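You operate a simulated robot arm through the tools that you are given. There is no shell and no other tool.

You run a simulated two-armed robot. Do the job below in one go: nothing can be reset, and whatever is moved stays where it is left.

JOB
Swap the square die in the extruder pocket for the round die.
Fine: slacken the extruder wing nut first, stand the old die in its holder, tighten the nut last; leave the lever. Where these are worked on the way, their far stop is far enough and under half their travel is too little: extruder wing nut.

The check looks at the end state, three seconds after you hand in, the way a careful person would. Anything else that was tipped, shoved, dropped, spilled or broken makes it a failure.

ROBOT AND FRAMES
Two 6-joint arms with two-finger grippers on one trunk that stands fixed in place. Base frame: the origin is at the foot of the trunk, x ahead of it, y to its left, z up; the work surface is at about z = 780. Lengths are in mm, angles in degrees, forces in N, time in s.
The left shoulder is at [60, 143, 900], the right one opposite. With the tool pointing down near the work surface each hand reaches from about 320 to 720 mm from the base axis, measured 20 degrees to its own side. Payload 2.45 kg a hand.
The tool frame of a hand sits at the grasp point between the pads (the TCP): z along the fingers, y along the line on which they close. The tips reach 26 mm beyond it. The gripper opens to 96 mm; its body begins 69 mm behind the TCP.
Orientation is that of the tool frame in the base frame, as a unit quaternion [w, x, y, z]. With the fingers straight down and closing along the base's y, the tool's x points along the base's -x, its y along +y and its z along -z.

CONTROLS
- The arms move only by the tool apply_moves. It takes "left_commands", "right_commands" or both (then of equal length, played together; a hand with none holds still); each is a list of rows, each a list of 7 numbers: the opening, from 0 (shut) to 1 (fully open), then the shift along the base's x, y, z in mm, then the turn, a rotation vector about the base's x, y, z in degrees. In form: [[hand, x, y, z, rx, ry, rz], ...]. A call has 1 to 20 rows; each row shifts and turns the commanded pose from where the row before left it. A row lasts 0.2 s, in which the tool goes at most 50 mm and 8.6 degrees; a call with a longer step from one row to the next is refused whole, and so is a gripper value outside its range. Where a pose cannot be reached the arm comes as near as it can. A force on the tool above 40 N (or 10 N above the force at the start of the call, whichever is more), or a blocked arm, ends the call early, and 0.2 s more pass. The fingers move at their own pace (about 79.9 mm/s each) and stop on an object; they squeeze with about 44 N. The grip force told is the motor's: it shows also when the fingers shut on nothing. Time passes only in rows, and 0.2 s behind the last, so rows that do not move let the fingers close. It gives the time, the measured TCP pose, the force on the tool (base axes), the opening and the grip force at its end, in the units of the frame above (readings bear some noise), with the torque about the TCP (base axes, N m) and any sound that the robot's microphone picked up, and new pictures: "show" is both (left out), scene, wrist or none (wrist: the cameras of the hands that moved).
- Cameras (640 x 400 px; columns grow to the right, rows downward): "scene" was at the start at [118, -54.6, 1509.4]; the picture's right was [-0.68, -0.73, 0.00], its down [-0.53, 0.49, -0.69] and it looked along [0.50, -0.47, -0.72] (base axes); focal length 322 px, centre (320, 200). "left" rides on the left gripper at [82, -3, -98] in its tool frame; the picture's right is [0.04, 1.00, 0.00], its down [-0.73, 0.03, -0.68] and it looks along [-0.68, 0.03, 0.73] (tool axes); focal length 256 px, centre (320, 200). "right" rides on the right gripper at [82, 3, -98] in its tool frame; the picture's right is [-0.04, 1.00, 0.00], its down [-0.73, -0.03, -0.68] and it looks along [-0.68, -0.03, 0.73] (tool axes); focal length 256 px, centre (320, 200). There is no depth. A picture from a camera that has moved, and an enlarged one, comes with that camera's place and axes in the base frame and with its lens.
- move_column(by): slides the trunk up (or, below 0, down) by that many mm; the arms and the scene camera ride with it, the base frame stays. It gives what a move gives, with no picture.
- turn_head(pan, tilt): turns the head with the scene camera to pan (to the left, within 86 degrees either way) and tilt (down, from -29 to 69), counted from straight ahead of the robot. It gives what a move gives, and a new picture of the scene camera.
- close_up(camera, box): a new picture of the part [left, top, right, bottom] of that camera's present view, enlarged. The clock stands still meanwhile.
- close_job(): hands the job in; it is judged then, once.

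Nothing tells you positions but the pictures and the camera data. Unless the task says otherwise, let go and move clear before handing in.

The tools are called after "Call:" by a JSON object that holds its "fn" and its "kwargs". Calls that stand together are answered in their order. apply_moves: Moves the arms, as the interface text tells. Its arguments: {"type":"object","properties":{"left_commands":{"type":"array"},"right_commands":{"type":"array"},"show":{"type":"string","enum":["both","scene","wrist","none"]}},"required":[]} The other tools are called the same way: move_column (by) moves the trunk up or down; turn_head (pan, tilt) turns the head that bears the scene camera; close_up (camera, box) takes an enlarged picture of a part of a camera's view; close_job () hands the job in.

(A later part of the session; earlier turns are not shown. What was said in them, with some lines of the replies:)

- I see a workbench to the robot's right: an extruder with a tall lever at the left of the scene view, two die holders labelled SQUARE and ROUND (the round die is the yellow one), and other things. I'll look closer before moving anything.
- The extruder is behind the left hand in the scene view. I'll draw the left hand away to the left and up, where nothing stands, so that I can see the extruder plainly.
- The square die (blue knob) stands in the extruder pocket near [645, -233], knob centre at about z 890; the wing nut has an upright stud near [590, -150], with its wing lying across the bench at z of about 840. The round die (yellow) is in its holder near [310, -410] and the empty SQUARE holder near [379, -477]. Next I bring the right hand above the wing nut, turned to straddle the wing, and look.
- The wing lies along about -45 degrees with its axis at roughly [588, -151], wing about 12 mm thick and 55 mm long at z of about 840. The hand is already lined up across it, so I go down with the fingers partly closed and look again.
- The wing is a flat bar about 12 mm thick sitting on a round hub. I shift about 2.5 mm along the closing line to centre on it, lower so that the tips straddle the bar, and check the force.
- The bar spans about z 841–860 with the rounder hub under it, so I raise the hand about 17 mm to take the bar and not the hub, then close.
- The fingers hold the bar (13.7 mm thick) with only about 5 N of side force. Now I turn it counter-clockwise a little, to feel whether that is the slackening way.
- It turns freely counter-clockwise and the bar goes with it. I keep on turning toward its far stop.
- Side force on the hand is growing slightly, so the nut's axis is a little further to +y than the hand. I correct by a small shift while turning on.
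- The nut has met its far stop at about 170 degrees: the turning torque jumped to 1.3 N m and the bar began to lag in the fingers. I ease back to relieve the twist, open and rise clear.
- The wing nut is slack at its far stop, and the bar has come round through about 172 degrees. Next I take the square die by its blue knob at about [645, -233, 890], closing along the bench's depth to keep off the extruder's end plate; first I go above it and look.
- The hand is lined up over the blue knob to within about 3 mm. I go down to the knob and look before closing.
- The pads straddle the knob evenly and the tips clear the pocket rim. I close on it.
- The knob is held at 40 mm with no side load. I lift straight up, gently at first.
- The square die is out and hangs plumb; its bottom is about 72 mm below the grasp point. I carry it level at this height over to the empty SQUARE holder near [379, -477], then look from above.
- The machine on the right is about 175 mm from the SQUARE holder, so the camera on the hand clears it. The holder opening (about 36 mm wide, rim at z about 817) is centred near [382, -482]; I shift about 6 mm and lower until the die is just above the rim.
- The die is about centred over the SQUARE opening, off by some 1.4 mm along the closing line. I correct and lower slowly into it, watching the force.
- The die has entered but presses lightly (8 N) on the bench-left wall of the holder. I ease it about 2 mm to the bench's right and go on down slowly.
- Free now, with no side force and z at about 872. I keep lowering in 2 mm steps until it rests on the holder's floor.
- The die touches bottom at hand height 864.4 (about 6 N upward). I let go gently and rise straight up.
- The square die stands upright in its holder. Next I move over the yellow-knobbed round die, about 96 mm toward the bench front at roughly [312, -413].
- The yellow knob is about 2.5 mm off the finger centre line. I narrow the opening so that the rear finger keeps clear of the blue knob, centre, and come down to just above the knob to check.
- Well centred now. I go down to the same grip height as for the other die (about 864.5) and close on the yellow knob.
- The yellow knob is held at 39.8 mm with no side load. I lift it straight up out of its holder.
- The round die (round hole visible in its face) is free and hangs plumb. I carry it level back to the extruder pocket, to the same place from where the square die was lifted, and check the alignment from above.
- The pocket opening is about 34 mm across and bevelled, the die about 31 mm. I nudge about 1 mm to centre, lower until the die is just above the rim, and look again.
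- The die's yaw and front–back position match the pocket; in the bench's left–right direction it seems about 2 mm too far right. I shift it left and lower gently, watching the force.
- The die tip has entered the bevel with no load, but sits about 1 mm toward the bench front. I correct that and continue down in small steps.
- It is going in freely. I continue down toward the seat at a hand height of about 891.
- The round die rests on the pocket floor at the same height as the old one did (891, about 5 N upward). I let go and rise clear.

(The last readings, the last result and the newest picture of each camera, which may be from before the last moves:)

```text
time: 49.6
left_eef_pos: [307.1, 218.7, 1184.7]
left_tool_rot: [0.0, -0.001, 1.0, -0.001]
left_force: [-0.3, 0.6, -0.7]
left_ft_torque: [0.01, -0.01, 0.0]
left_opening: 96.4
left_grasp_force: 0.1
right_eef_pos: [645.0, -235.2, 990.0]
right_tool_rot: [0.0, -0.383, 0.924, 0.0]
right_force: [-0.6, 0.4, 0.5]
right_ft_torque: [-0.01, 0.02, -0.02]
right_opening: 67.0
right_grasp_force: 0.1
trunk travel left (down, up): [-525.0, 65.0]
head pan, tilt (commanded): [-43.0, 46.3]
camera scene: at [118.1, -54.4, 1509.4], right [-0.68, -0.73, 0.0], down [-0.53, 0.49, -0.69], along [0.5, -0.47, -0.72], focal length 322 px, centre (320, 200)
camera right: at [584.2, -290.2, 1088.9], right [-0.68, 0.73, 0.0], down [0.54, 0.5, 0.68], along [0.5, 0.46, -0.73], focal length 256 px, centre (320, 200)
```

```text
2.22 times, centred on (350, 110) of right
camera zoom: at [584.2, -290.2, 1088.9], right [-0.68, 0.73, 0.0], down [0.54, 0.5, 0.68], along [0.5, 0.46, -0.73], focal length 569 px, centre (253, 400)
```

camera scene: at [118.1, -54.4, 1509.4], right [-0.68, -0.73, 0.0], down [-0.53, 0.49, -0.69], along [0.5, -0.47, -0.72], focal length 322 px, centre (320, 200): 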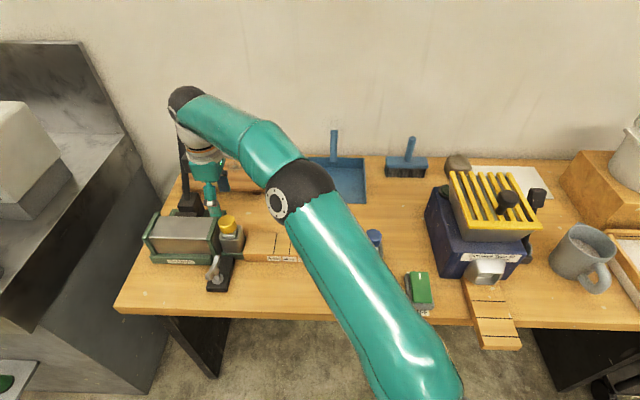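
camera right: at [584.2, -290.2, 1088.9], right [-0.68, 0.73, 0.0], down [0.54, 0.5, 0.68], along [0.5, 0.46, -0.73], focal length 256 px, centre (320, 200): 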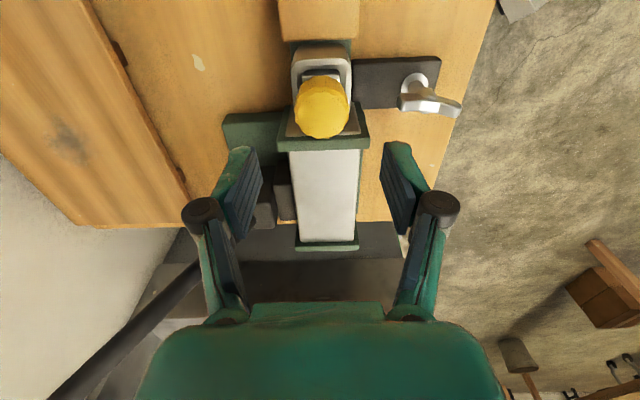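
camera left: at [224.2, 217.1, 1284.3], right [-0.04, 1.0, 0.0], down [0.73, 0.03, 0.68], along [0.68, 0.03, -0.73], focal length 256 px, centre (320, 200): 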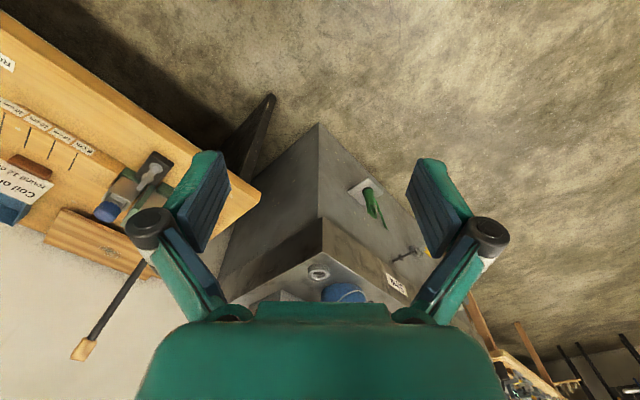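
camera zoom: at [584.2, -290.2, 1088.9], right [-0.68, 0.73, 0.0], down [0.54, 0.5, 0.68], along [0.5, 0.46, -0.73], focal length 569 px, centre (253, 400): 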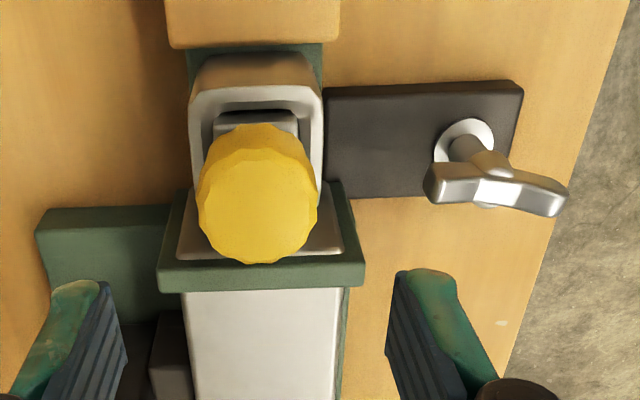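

The round die stands square in the pocket. Now I go back over the wing nut with the hand turned to the bar's present direction, ready to tighten it clockwise.

Call:
{"fn": "apply_moves", "kwargs": {"right_commands": [[0.6, -5, 8, 5, 0, 0, 8.2], [0.5, -5.7, 8.5, 5, 0, 0, 8.2], [0.4, -5.7, 8.5, 0, 0, 0, 8.2], [0.4, -5.7, 8.5, 0, 0, 0, 8.2], [0.4, -5.7, 8.5, 0, 0, 0, 8.2], [0.4, -5.7, 8.5, 0, 0, 0, 8.2], [0.4, -5.7, 8.5, 0, 0, 0, 8.2], [0.4, -5.7, 8.5, 0, 0, 0, 8.2], [0.4, -5.7, 8.5, 0, 0, 0, 8.2], [0.4, -5.7, 8.9, 0, 0, 0, 8.2], [0.4, 0, 0, 0, 0, 0, 0]], "show": "both"}}

Call:
{"fn": "close_up", "kwargs": {"camera": "right", "box": [240, 0, 400, 160]}}

```text
time: 52.0
left_eef_pos: [307.3, 218.1, 1186.2]
left_tool_rot: [0.0, -0.001, 1.0, 0.0]
left_force: [0.2, -0.6, 0.1]
left_ft_torque: [0.02, 0.0, -0.03]
left_opening: 95.9
left_grasp_force: 0.2
right_eef_pos: [586.7, -148.5, 1000.3]
right_tool_rot: [0.0, 0.895, -0.445, 0.001]
right_force: [0.7, -0.3, 0.6]
right_ft_torque: [0.0, 0.0, -0.03]
right_opening: 38.7
right_grasp_force: 0.1
trunk travel left (down, up): [-525.0, 65.0]
head pan, tilt (commanded): [-43.0, 46.3]
camera scene: at [118.4, -54.7, 1509.4], right [-0.68, -0.73, 0.0], down [-0.53, 0.49, -0.69], along [0.5, -0.47, -0.72], focal length 322 px, centre (320, 200)
camera right: at [633.8, -215.5, 1098.9], right [-0.82, -0.57, 0.0], down [-0.42, 0.6, 0.68], along [-0.39, 0.56, -0.73], focal length 256 px, centre (320, 200)
```

scene: 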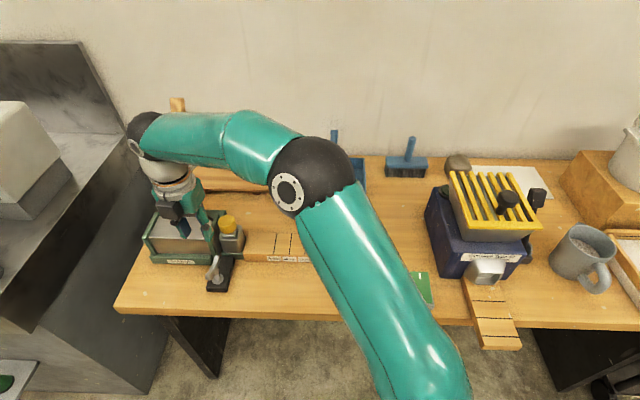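
right: 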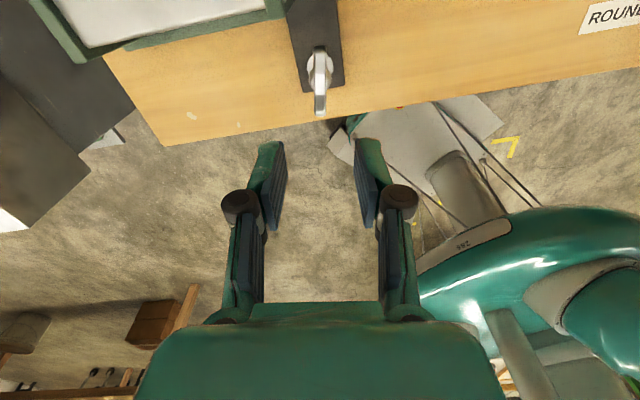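

```text
2.50 times, centred on (320, 80) of right
camera zoom: at [633.8, -215.5, 1098.9], right [-0.82, -0.57, 0.0], down [-0.42, 0.6, 0.68], along [-0.39, 0.56, -0.73], focal length 640 px, centre (320, 500)
```

zoom: 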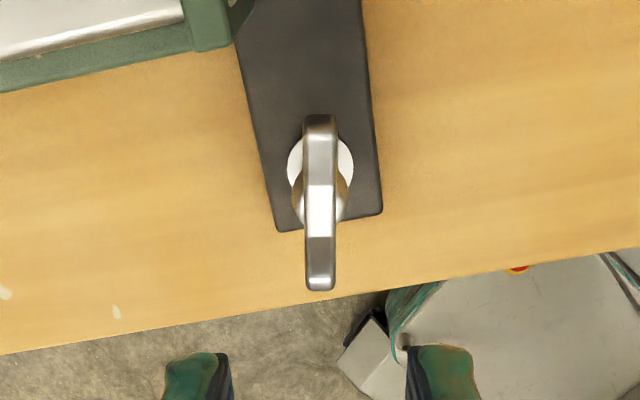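

The bar is lined up between the fingers. I descend to the gripping height used before (868) and close.

Call:
{"fn": "apply_moves", "kwargs": {"right_commands": [[0.4, 0, 0, -25, 0, 0, 0], [0.4, 0, 0, -30, 0, 0, 0], [0.4, 0, 0, -30, 0, 0, 0], [0.4, 0, 0, -30, 0, 0, 0], [0.4, 0, 0, -17, 0, 0, 0], [0.4, 0, 0, 0, 0, 0, 0]], "show": "both"}}

Call:
{"fn": "close_up", "kwargs": {"camera": "right", "box": [240, 60, 400, 240]}}

Call:
{"fn": "close_up", "kwargs": {"camera": "scene", "box": [170, 195, 270, 295]}}

```text
time: 53.4
left_eef_pos: [308.1, 219.7, 1184.8]
left_tool_rot: [0.001, -0.001, 1.0, -0.001]
left_force: [1.2, -0.1, -0.4]
left_ft_torque: [-0.01, 0.0, -0.03]
left_opening: 95.9
left_grasp_force: 0.0
right_eef_pos: [585.0, -148.6, 869.0]
right_tool_rot: [0.0, 0.895, -0.446, 0.0]
right_force: [-0.2, 0.1, 0.4]
right_ft_torque: [0.01, -0.01, 0.01]
right_opening: 38.6
right_grasp_force: 0.1
trunk travel left (down, up): [-525.0, 65.0]
head pan, tilt (commanded): [-43.0, 46.3]
camera scene: at [118.1, -54.5, 1509.4], right [-0.68, -0.73, 0.0], down [-0.53, 0.49, -0.69], along [0.5, -0.47, -0.72], focal length 322 px, centre (320, 200)
camera right: at [632.0, -216.1, 967.7], right [-0.82, -0.57, 0.0], down [-0.42, 0.6, 0.68], along [-0.39, 0.56, -0.73], focal length 256 px, centre (320, 200)
```

scene: 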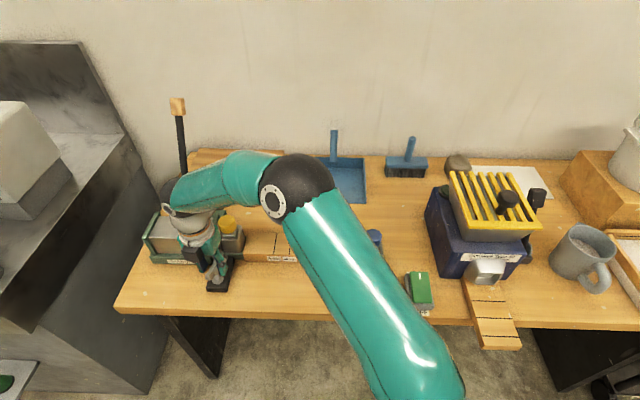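
right: 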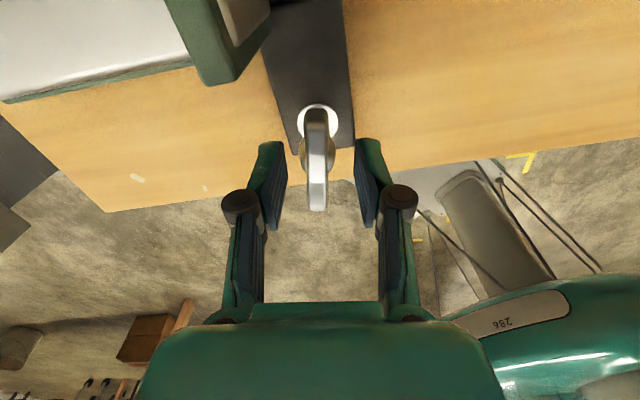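

```text
2.22 times, centred on (320, 150) of right
camera zoom: at [632.0, -216.1, 967.7], right [-0.82, -0.57, 0.0], down [-0.42, 0.6, 0.68], along [-0.39, 0.56, -0.73], focal length 569 px, centre (320, 311)
```

zoom: 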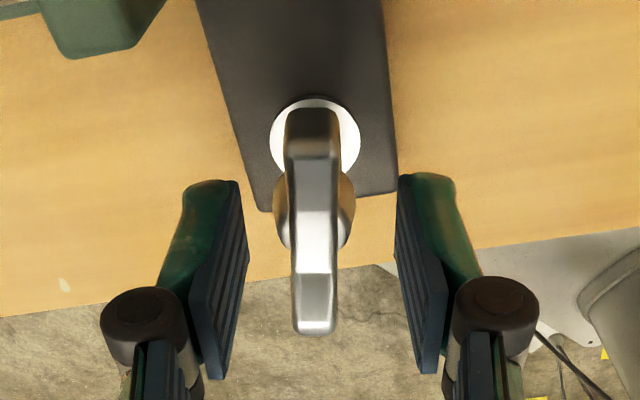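

```text
4.00 times, centred on (220, 245) of scene
camera zoom: at [118.1, -54.5, 1509.4], right [-0.68, -0.73, 0.0], down [-0.53, 0.49, -0.69], along [0.5, -0.47, -0.72], focal length 1290 px, centre (720, 20)
```

zoom: 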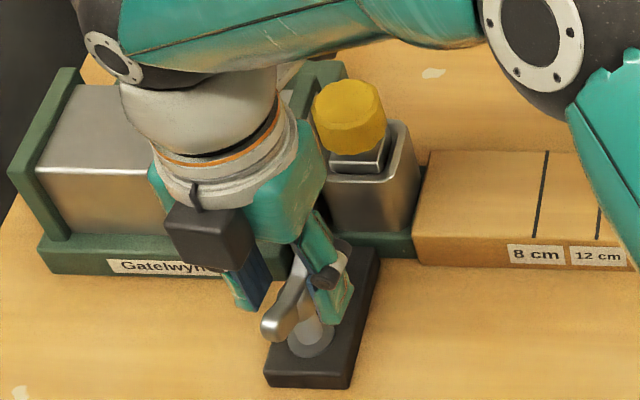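

Call:
{"fn": "apply_moves", "kwargs": {"right_commands": [[0.2, 0.4, 0.3, 0, 0, 0, 0], [0.0, 0, 0, 0, 0, 0, 0], [0.0, 0, 0, 0, 0, 0, 0], [0.0, 0, 0, 0, 0, 0, 0]], "show": "none"}}

```text
time: 54.4
left_eef_pos: [307.5, 219.4, 1186.8]
left_tool_rot: [-0.001, -0.001, 1.0, -0.001]
left_force: [0.1, 0.1, 0.6]
left_ft_torque: [0.02, 0.01, 0.0]
left_opening: 96.1
left_grasp_force: 0.1
right_eef_pos: [587.0, -147.1, 867.5]
right_tool_rot: [0.001, 0.894, -0.447, 0.0]
right_force: [1.7, 0.9, -1.3]
right_ft_torque: [-0.15, -0.15, -0.2]
right_opening: 13.9
right_grasp_force: 40.7
trunk travel left (down, up): [-525.0, 65.0]
head pan, tilt (commanded): [-43.0, 46.3]
```

The bar is gripped (13.9 mm) with next to no side force. Now I turn it clockwise to tighten.

Call:
{"fn": "apply_moves", "kwargs": {"right_commands": [[0.0, 0, 0, 0, 0, 0, -5], [0.0, 0, 0, 0, 0, 0, -6], [0.0, 0, 0, 0, 0, 0, -6], [0.0, 0, 0, 0, 0, 0, -6], [0.0, 0, 0, 0, 0, 0, -6]], "show": "wrist"}}

```text
time: 55.6
left_eef_pos: [308.9, 219.1, 1184.9]
left_tool_rot: [0.001, -0.001, 1.0, -0.002]
left_force: [-0.2, 0.2, 0.7]
left_ft_torque: [-0.02, 0.02, -0.02]
left_opening: 96.2
left_grasp_force: 0.2
right_eef_pos: [587.1, -147.7, 867.9]
right_tool_rot: [0.0, 0.755, -0.656, 0.0]
right_force: [2.2, 3.3, -1.7]
right_ft_torque: [0.52, -0.1, 0.03]
right_opening: 13.9
right_grasp_force: 40.2
trunk travel left (down, up): [-525.0, 65.0]
head pan, tilt (commanded): [-43.0, 46.3]
camera right: at [595.0, -229.3, 967.3], right [-1.0, -0.1, 0.0], down [-0.07, 0.73, 0.68], along [-0.07, 0.68, -0.73], focal length 256 px, centre (320, 200)
```

right: 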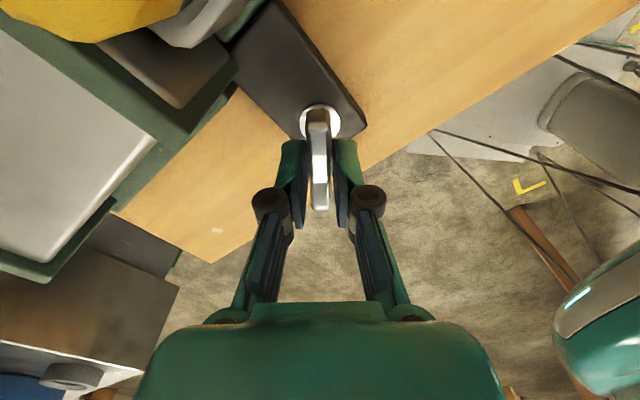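

Call:
{"fn": "apply_moves", "kwargs": {"right_commands": [[0.0, 0, 0, 0, 0, 0, -6], [0.0, 0, 0, 0, 0, 0, -6], [0.0, 0, 0, 0, 0, 0, -6], [0.0, 0, 0, 0, 0, 0, -6], [0.0, 0, 0, 0, 0, 0, -6]], "show": "wrist"}}

```text
time: 56.8
left_eef_pos: [307.7, 218.4, 1184.8]
left_tool_rot: [-0.001, -0.001, 1.0, 0.001]
left_force: [-0.3, 0.3, 0.1]
left_ft_torque: [-0.03, -0.02, 0.05]
left_opening: 95.7
left_grasp_force: 0.2
right_eef_pos: [587.1, -147.9, 868.6]
right_tool_rot: [0.001, -0.559, 0.829, 0.0]
right_force: [4.5, 5.6, -0.1]
right_ft_torque: [0.42, -0.16, 0.01]
right_opening: 13.8
right_grasp_force: 40.3
trunk travel left (down, up): [-525.0, 65.0]
head pan, tilt (commanded): [-43.0, 46.3]
camera right: at [553.3, -222.4, 967.3], right [-0.91, 0.41, 0.0], down [0.3, 0.67, 0.68], along [0.28, 0.62, -0.73], focal length 256 px, centre (320, 200)
```

right: 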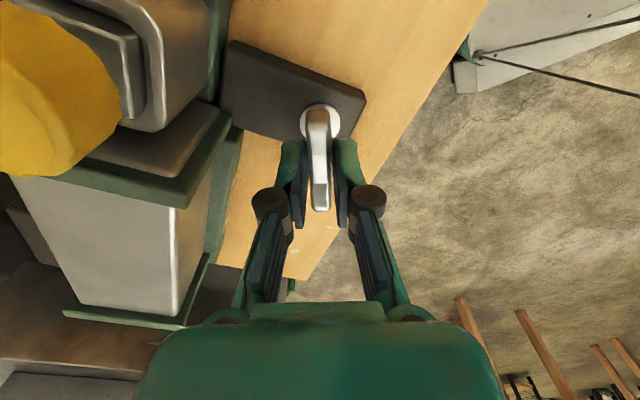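

Call:
{"fn": "apply_moves", "kwargs": {"right_commands": [[0.0, 0.5, 0.5, 0, 0, 0, -6], [0.0, 0, 0, 0, 0, 0, -6], [0.0, 0, 0, 0, 0, 0, -6], [0.0, 0, 0, 0, 0, 0, -6], [0.0, 0, 0, 0, 0, 0, -6]], "show": "wrist"}}

```text
time: 58.0
left_eef_pos: [307.4, 219.0, 1185.4]
left_tool_rot: [-0.001, -0.001, 1.0, -0.001]
left_force: [0.5, -0.2, 0.4]
left_ft_torque: [-0.02, -0.01, 0.0]
left_opening: 96.0
left_grasp_force: 0.0
right_eef_pos: [589.0, -148.0, 868.9]
right_tool_rot: [-0.001, -0.325, 0.946, 0.0]
right_force: [-0.2, 1.4, 1.2]
right_ft_torque: [0.29, -0.26, 0.04]
right_opening: 13.7
right_grasp_force: 40.3
trunk travel left (down, up): [-525.0, 65.0]
head pan, tilt (commanded): [-43.0, 46.3]
camera right: at [521.1, -195.7, 967.4], right [-0.58, 0.81, 0.0], down [0.6, 0.43, 0.68], along [0.55, 0.4, -0.74], focal length 256 px, centre (320, 200)
```

right: 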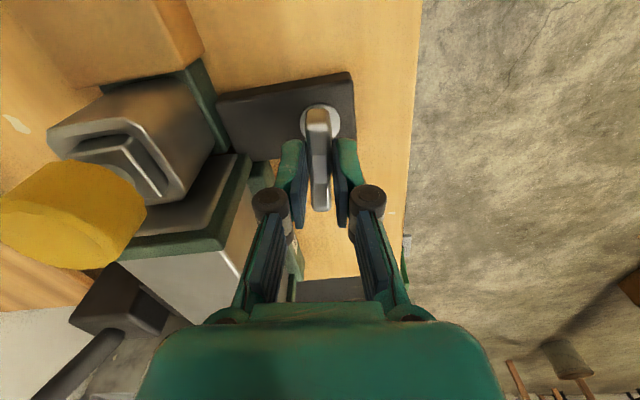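

Call:
{"fn": "apply_moves", "kwargs": {"right_commands": [[0.0, 0, 0, 0, 0, 0, -6], [0.0, 0, 0, 0, 0, 0, -6], [0.0, 0, 0, 0, 0, 0, -6], [0.0, 0, 0, 0, 0, 0, -6], [0.0, 0, 0, 0, 0, 0, -6], [0.0, 0, 0, 0, 0, 0, -6]], "show": "wrist"}}

```text
time: 59.4
left_eef_pos: [307.3, 218.2, 1185.7]
left_tool_rot: [0.0, -0.001, 1.0, -0.001]
left_force: [-0.6, 0.4, -0.1]
left_ft_torque: [-0.01, 0.01, -0.01]
left_opening: 96.0
left_grasp_force: 0.0
right_eef_pos: [587.2, -147.4, 868.0]
right_tool_rot: [-0.002, -0.016, 1.0, -0.001]
right_force: [-1.8, -1.0, 3.2]
right_ft_torque: [-0.06, 0.98, 0.0]
right_opening: 13.7
right_grasp_force: 40.0
trunk travel left (down, up): [-525.0, 65.0]
head pan, tilt (commanded): [-43.0, 46.3]
camera right: at [505.9, -147.9, 967.4], right [0.01, 1.0, 0.0], down [0.73, -0.01, 0.68], along [0.68, 0.0, -0.73], focal length 256 px, centre (320, 200)
```

right: 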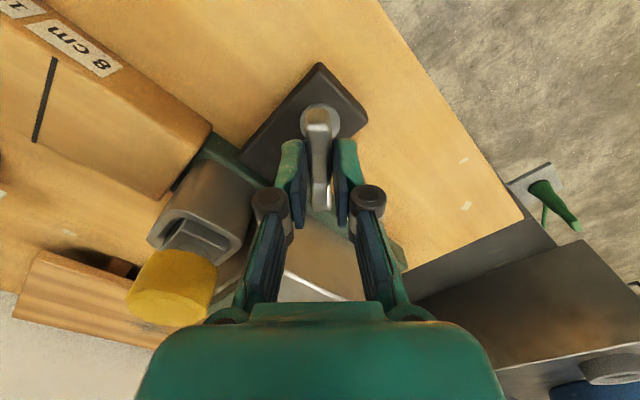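

Call:
{"fn": "apply_moves", "kwargs": {"right_commands": [[0.0, 0, -0.3, 0, 0, 0, -6], [0.0, 0, -0.3, 0, 0, 0, -6], [0.0, 0, 0, 0, 0, 0, -6], [0.0, 0, 0, 0, 0, 0, -6], [0.0, 0, 0, 0, 0, 0, -6]], "show": "wrist"}}

```text
time: 60.6
left_eef_pos: [307.1, 218.0, 1186.4]
left_tool_rot: [0.001, -0.001, 1.0, -0.001]
left_force: [-0.2, -0.2, 0.4]
left_ft_torque: [0.0, 0.03, 0.01]
left_opening: 96.0
left_grasp_force: 0.1
right_eef_pos: [586.7, -149.2, 867.8]
right_tool_rot: [-0.001, 0.243, 0.97, 0.0]
right_force: [-1.7, -2.5, 1.4]
right_ft_torque: [0.5, 0.96, 0.03]
right_opening: 13.8
right_grasp_force: 40.2
trunk travel left (down, up): [-525.0, 65.0]
head pan, tilt (commanded): [-43.0, 46.3]
camera right: at [517.0, -107.4, 967.3], right [0.51, 0.86, 0.0], down [0.63, -0.37, 0.68], along [0.59, -0.34, -0.73], focal length 256 px, centre (320, 200)
```

right: 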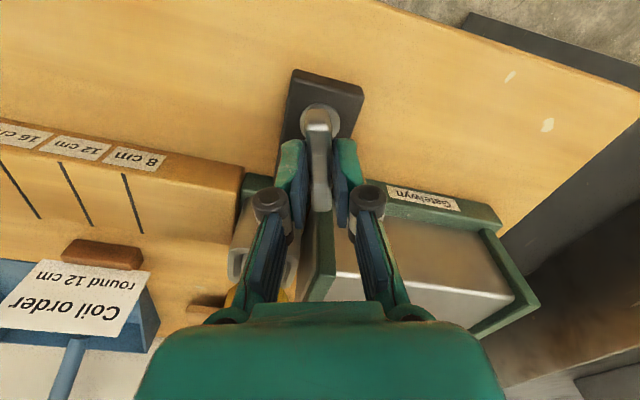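

Call:
{"fn": "apply_moves", "kwargs": {"right_commands": [[0.0, 0, 0, 0, 0, 0, -4], [0.0, 0, 0, 0, 0, 0, -4], [0.0, 0, 0, 0, 0, 0, -4], [0.0, 0, 0, 0, 0, 0, -3]], "show": "wrist"}}

Call:
{"fn": "apply_moves", "kwargs": {"right_commands": [[0.0, 0, 0, 0, 0, 0, -3], [0.0, 0, 0, 0, 0, 0, -3], [0.0, 0, 0, 0, 0, 0, -2]], "show": "both"}}

```text
time: 61.6
left_eef_pos: [307.6, 218.8, 1185.5]
left_tool_rot: [-0.001, -0.001, 1.0, 0.0]
left_force: [0.3, -0.2, 1.0]
left_ft_torque: [0.0, 0.01, -0.03]
left_opening: 96.1
left_grasp_force: 0.1
right_eef_pos: [586.6, -148.9, 869.2]
right_tool_rot: [0.0, 0.367, 0.93, -0.001]
right_force: [-5.6, -2.8, -3.8]
right_ft_torque: [-0.81, -0.76, 0.05]
right_opening: 13.4
right_grasp_force: 40.3
trunk travel left (down, up): [-525.0, 65.0]
head pan, tilt (commanded): [-43.0, 46.3]
camera right: at [530.0, -90.7, 967.3], right [0.71, 0.7, 0.0], down [0.52, -0.52, 0.68], along [0.48, -0.48, -0.73], focal length 256 px, centre (320, 200)
```

right: 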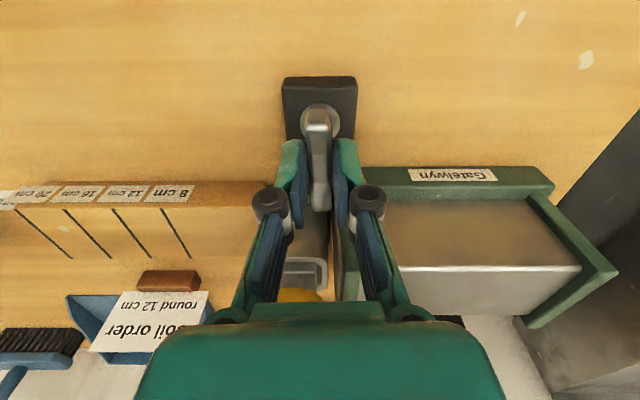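

```text
time: 62.4
left_eef_pos: [307.3, 218.2, 1185.7]
left_tool_rot: [0.0, -0.001, 1.0, -0.001]
left_force: [0.8, 0.3, -0.9]
left_ft_torque: [0.02, -0.02, -0.03]
left_opening: 96.1
left_grasp_force: 0.1
right_eef_pos: [587.3, -149.6, 868.0]
right_tool_rot: [0.0, 0.431, 0.902, 0.0]
right_force: [-0.7, -3.8, -6.2]
right_ft_torque: [-0.27, -0.12, 0.6]
right_opening: 14.3
right_grasp_force: 40.9
trunk travel left (down, up): [-525.0, 65.0]
head pan, tilt (commanded): [-43.0, 46.3]
camera scene: at [118.6, -55.1, 1509.3], right [-0.68, -0.73, 0.0], down [-0.53, 0.49, -0.69], along [0.5, -0.47, -0.72], focal length 322 px, centre (320, 200)
camera right: at [538.9, -83.7, 967.4], right [0.8, 0.6, 0.0], down [0.44, -0.59, 0.68], along [0.4, -0.54, -0.73], focal length 256 px, centre (320, 200)
```

scene: 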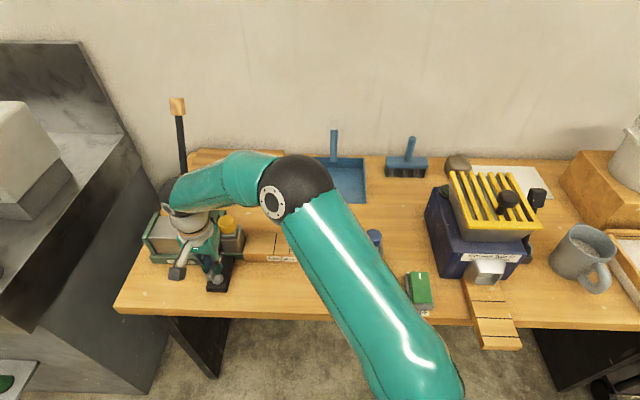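
right: 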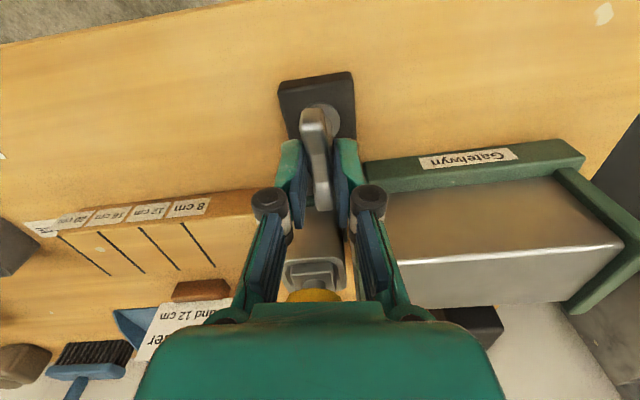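

The nut meets its tight stop again: torque 0.6 N m and the bar begins to lag at its starting direction. I press a few degrees more to make sure it is home.

Call:
{"fn": "apply_moves", "kwargs": {"right_commands": [[0.0, 0, 0, 0, 0, 0, -3], [0.0, 0, 0, 0, 0, 0, -2], [0.0, 0, 0, 0, 0, 0, 0]], "show": "wrist"}}

Call:
{"fn": "close_up", "kwargs": {"camera": "right", "box": [240, 60, 400, 240]}}

```text
time: 63.2
left_eef_pos: [307.2, 217.8, 1186.2]
left_tool_rot: [0.0, 0.0, 1.0, 0.0]
left_force: [0.1, -0.8, 0.3]
left_ft_torque: [-0.02, 0.0, 0.01]
left_opening: 96.3
left_grasp_force: 0.0
right_eef_pos: [586.5, -148.9, 867.9]
right_tool_rot: [0.0, 0.469, 0.883, 0.0]
right_force: [-2.7, -5.5, -0.8]
right_ft_torque: [-0.19, -0.01, 1.25]
right_opening: 16.0
right_grasp_force: 41.9
trunk travel left (down, up): [-525.0, 65.0]
head pan, tilt (commanded): [-43.0, 46.3]
camera right: at [544.6, -79.6, 967.5], right [0.85, 0.53, 0.0], down [0.39, -0.62, 0.68], along [0.36, -0.58, -0.73], focal length 256 px, centre (320, 200)
```

right: 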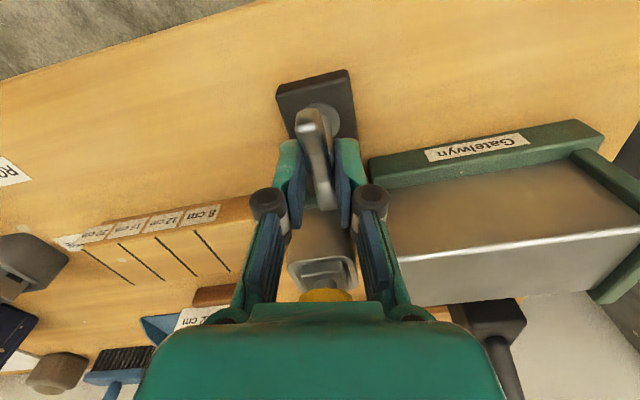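

```text
2.22 times, centred on (320, 150) of right
camera zoom: at [544.6, -79.6, 967.5], right [0.85, 0.53, 0.0], down [0.39, -0.62, 0.68], along [0.36, -0.58, -0.73], focal length 569 px, centre (320, 311)
```

zoom: 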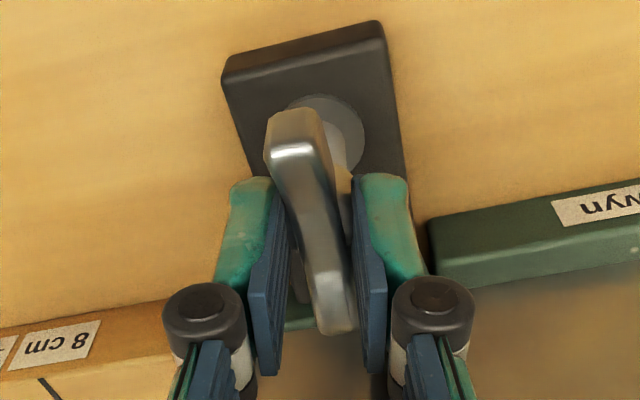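

The nut is firmly at its tight stop (1.25 N m). I open the fingers without turning back, so it stays tight, and rise.

Call:
{"fn": "apply_moves", "kwargs": {"right_commands": [[0.25, 0, 0, 0, 0, 0, 0], [0.4, 0, 0, 0, 0, 0, 0], [0.45, 0, 0, 0, 0, 0, 0], [0.45, 0, 0, 15, 0, 0, 0], [0.45, 0, 0, 35, 0, 0, 0], [0.45, 0, 0, 40, 0, 0, 0], [0.45, 0, 0, 40, 0, 0, 0], [0.45, 0, 0, 10, 0, 0, 0]], "show": "both"}}

Call:
{"fn": "close_up", "kwargs": {"camera": "right", "box": [240, 0, 400, 200]}}

Call:
{"fn": "close_up", "kwargs": {"camera": "scene", "box": [160, 195, 270, 295]}}

```text
time: 65.0
left_eef_pos: [307.2, 219.1, 1186.3]
left_tool_rot: [0.0, -0.001, 1.0, -0.002]
left_force: [-1.2, -0.2, -0.2]
left_ft_torque: [-0.01, -0.04, 0.01]
left_opening: 95.9
left_grasp_force: 0.1
right_eef_pos: [588.1, -150.5, 1006.7]
right_tool_rot: [0.0, 0.469, 0.883, 0.0]
right_force: [-0.1, 0.1, -0.4]
right_ft_torque: [-0.01, -0.02, -0.02]
right_opening: 43.1
right_grasp_force: 0.0
trunk travel left (down, up): [-525.0, 65.0]
head pan, tilt (commanded): [-43.0, 46.3]
camera scene: at [118.4, -54.5, 1509.4], right [-0.68, -0.73, 0.0], down [-0.53, 0.49, -0.69], along [0.5, -0.47, -0.72], focal length 322 px, centre (320, 200)
camera right: at [545.4, -80.2, 1106.8], right [0.85, 0.53, 0.0], down [0.39, -0.62, 0.68], along [0.36, -0.58, -0.73], focal length 256 px, centre (320, 200)
```

scene: 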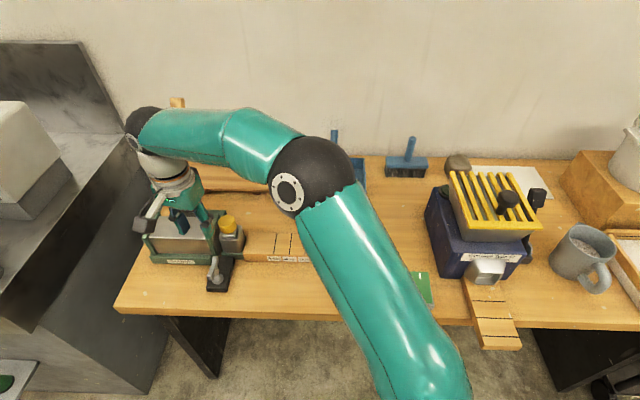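
right: 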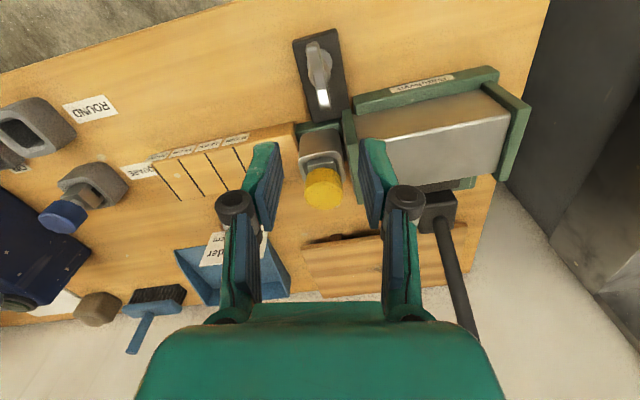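

```text
2.00 times, centred on (320, 100) of right
camera zoom: at [545.4, -80.2, 1106.8], right [0.85, 0.53, 0.0], down [0.39, -0.62, 0.68], along [0.36, -0.58, -0.73], focal length 512 px, centre (320, 400)
```

zoom: 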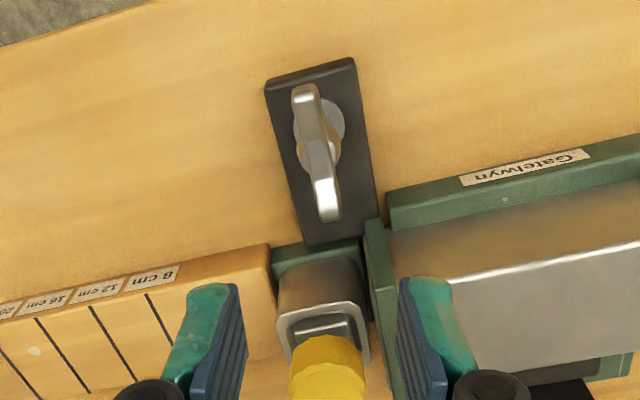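

```text
4.00 times, centred on (215, 245) of scene
camera zoom: at [118.4, -54.5, 1509.4], right [-0.68, -0.73, 0.0], down [-0.53, 0.49, -0.69], along [0.5, -0.47, -0.72], focal length 1290 px, centre (740, 20)
```

zoom: 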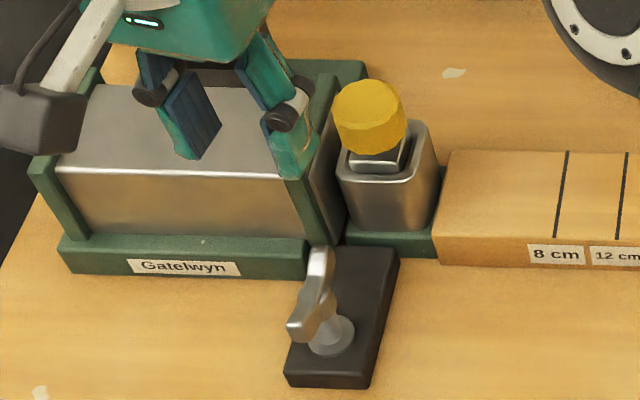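

The wing is back in its first, tight direction, the round die sits in the pocket. I now withdraw the right hand up and away to where it began and check the whole bench.

Call:
{"fn": "apply_moves", "kwargs": {"right_commands": [[0.5, -5, -4, 40, 0, 0, 5], [0.6, -20, -15, 35, 0, 0, 5], [0.7, -30, -22, 25, 0, 0, 5], [0.8, -33, -25, 19, 0, 0, 5], [0.9, -33, -25, 19, 0, 0, 5], [1, -33, -25, 19, 0, 0, 5], [1, -33, -25, 10, 0, 0, 5], [1, -33, -25, 0, 0, 0, 5], [1, -33, -25, 0, 0, 0, 5], [1, -33, -25, 0, 0, 0, 5], [1, 0, 0, 0, 0, 0, 0]], "show": "both"}}

Call:
{"fn": "close_up", "kwargs": {"camera": "scene", "box": [130, 150, 290, 300]}}

Call:
{"fn": "close_up", "kwargs": {"camera": "scene", "box": [290, 180, 450, 320]}}

Call:
{"fn": "close_up", "kwargs": {"camera": "scene", "box": [205, 205, 260, 260]}}

```text
time: 67.4
left_eef_pos: [308.5, 218.5, 1186.6]
left_tool_rot: [0.0, 0.0, 1.0, -0.001]
left_force: [-0.1, -1.0, -0.6]
left_ft_torque: [0.02, -0.03, -0.01]
left_opening: 96.1
left_grasp_force: 0.0
right_eef_pos: [303.4, -362.5, 1174.4]
right_tool_rot: [0.0, 0.051, 0.999, -0.001]
right_force: [0.1, 0.3, -0.2]
right_ft_torque: [0.04, 0.02, 0.0]
right_opening: 96.1
right_grasp_force: 0.1
trunk travel left (down, up): [-525.0, 65.0]
head pan, tilt (commanded): [-43.0, 46.3]
camera scene: at [118.8, -54.4, 1509.4], right [-0.68, -0.73, 0.0], down [-0.53, 0.49, -0.69], along [0.5, -0.47, -0.72], focal length 322 px, centre (320, 200)
camera right: at [223.2, -351.5, 1273.6], right [0.14, 0.99, 0.0], down [0.73, -0.11, 0.68], along [0.67, -0.1, -0.73], focal length 256 px, centre (320, 200)
```

scene: 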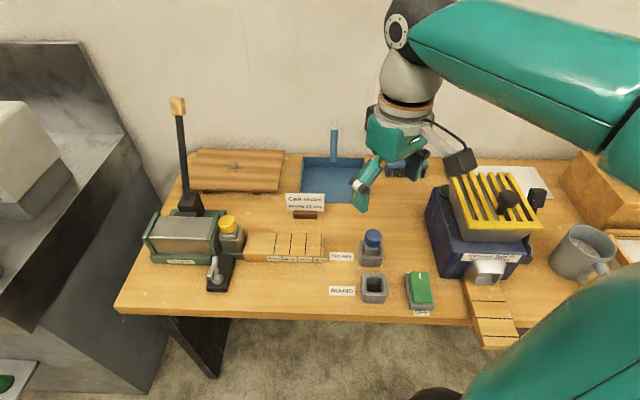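
right: 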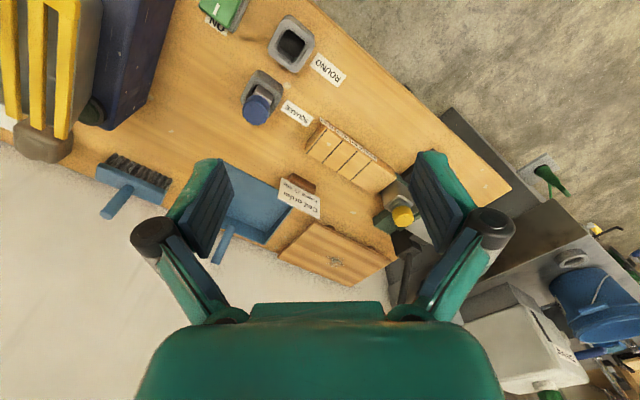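

```text
2.67 times, centred on (210, 225) of scene
camera zoom: at [118.8, -54.4, 1509.4], right [-0.68, -0.73, 0.0], down [-0.53, 0.49, -0.69], along [0.5, -0.47, -0.72], focal length 860 px, centre (613, 133)
```

zoom: 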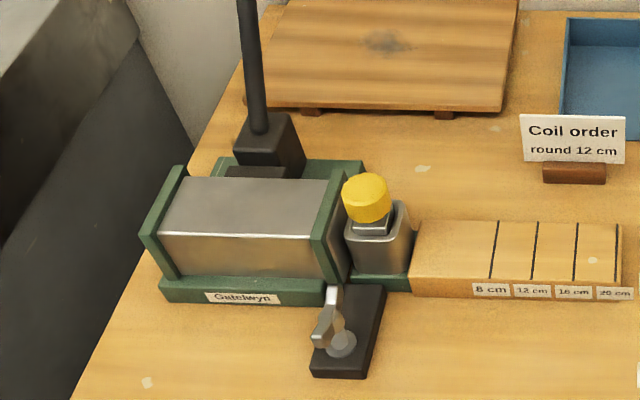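

```text
2.86 times, centred on (370, 250) of scene
camera zoom: at [118.8, -54.4, 1509.4], right [-0.68, -0.73, 0.0], down [-0.53, 0.49, -0.69], along [0.5, -0.47, -0.72], focal length 921 px, centre (177, 57)
```

zoom: 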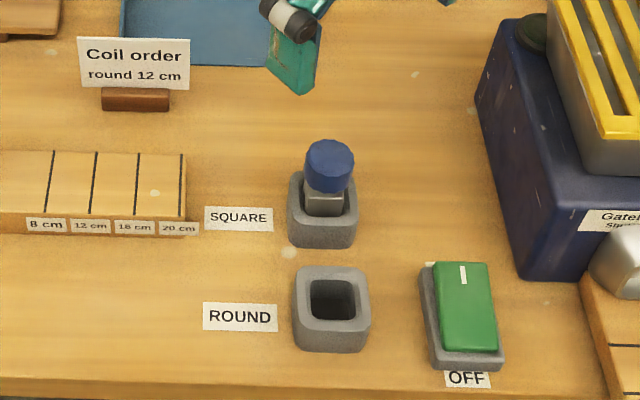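

```text
7.27 times, centred on (232, 232) of scene
camera zoom: at [118.8, -54.4, 1509.4], right [-0.68, -0.73, 0.0], down [-0.53, 0.49, -0.69], along [0.5, -0.47, -0.72], focal length 2344 px, centre (956, -36)
```

zoom: 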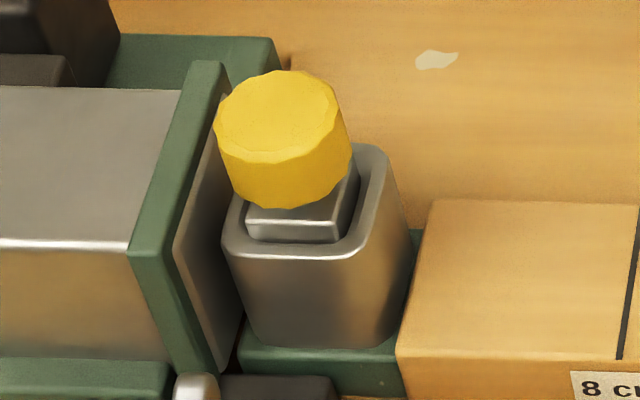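

The round die stands in the extruder pocket with the wing nut tight. The square die stands in its SQUARE holder, the lever is untouched, nothing else has moved and both hands are clear. I hand the job in.

Call:
{"fn": "close_job", "kwargs": {}}

```text
The job is handed in.
```

The round die is now in the extruder pocket, and the square die stands upright in its SQUARE holder.

I did the steps in the order you asked:
- **Slacken:** I turned the wing nut first, counter-clockwise about 172 degrees, until it met its far stop.
- **Swap:** I lifted the square die out and stood it in its holder. I then set the round die down in the pocket, where it rests at the same height as the old one did.
- **Tighten:** Last, I turned the nut clockwise back to its tight stop, where it held at about 1.25 N m. I let go without turning back.

I left the lever alone. In the last pictures nothing else on the bench looked tipped or moved, and both hands were clear when I handed in.
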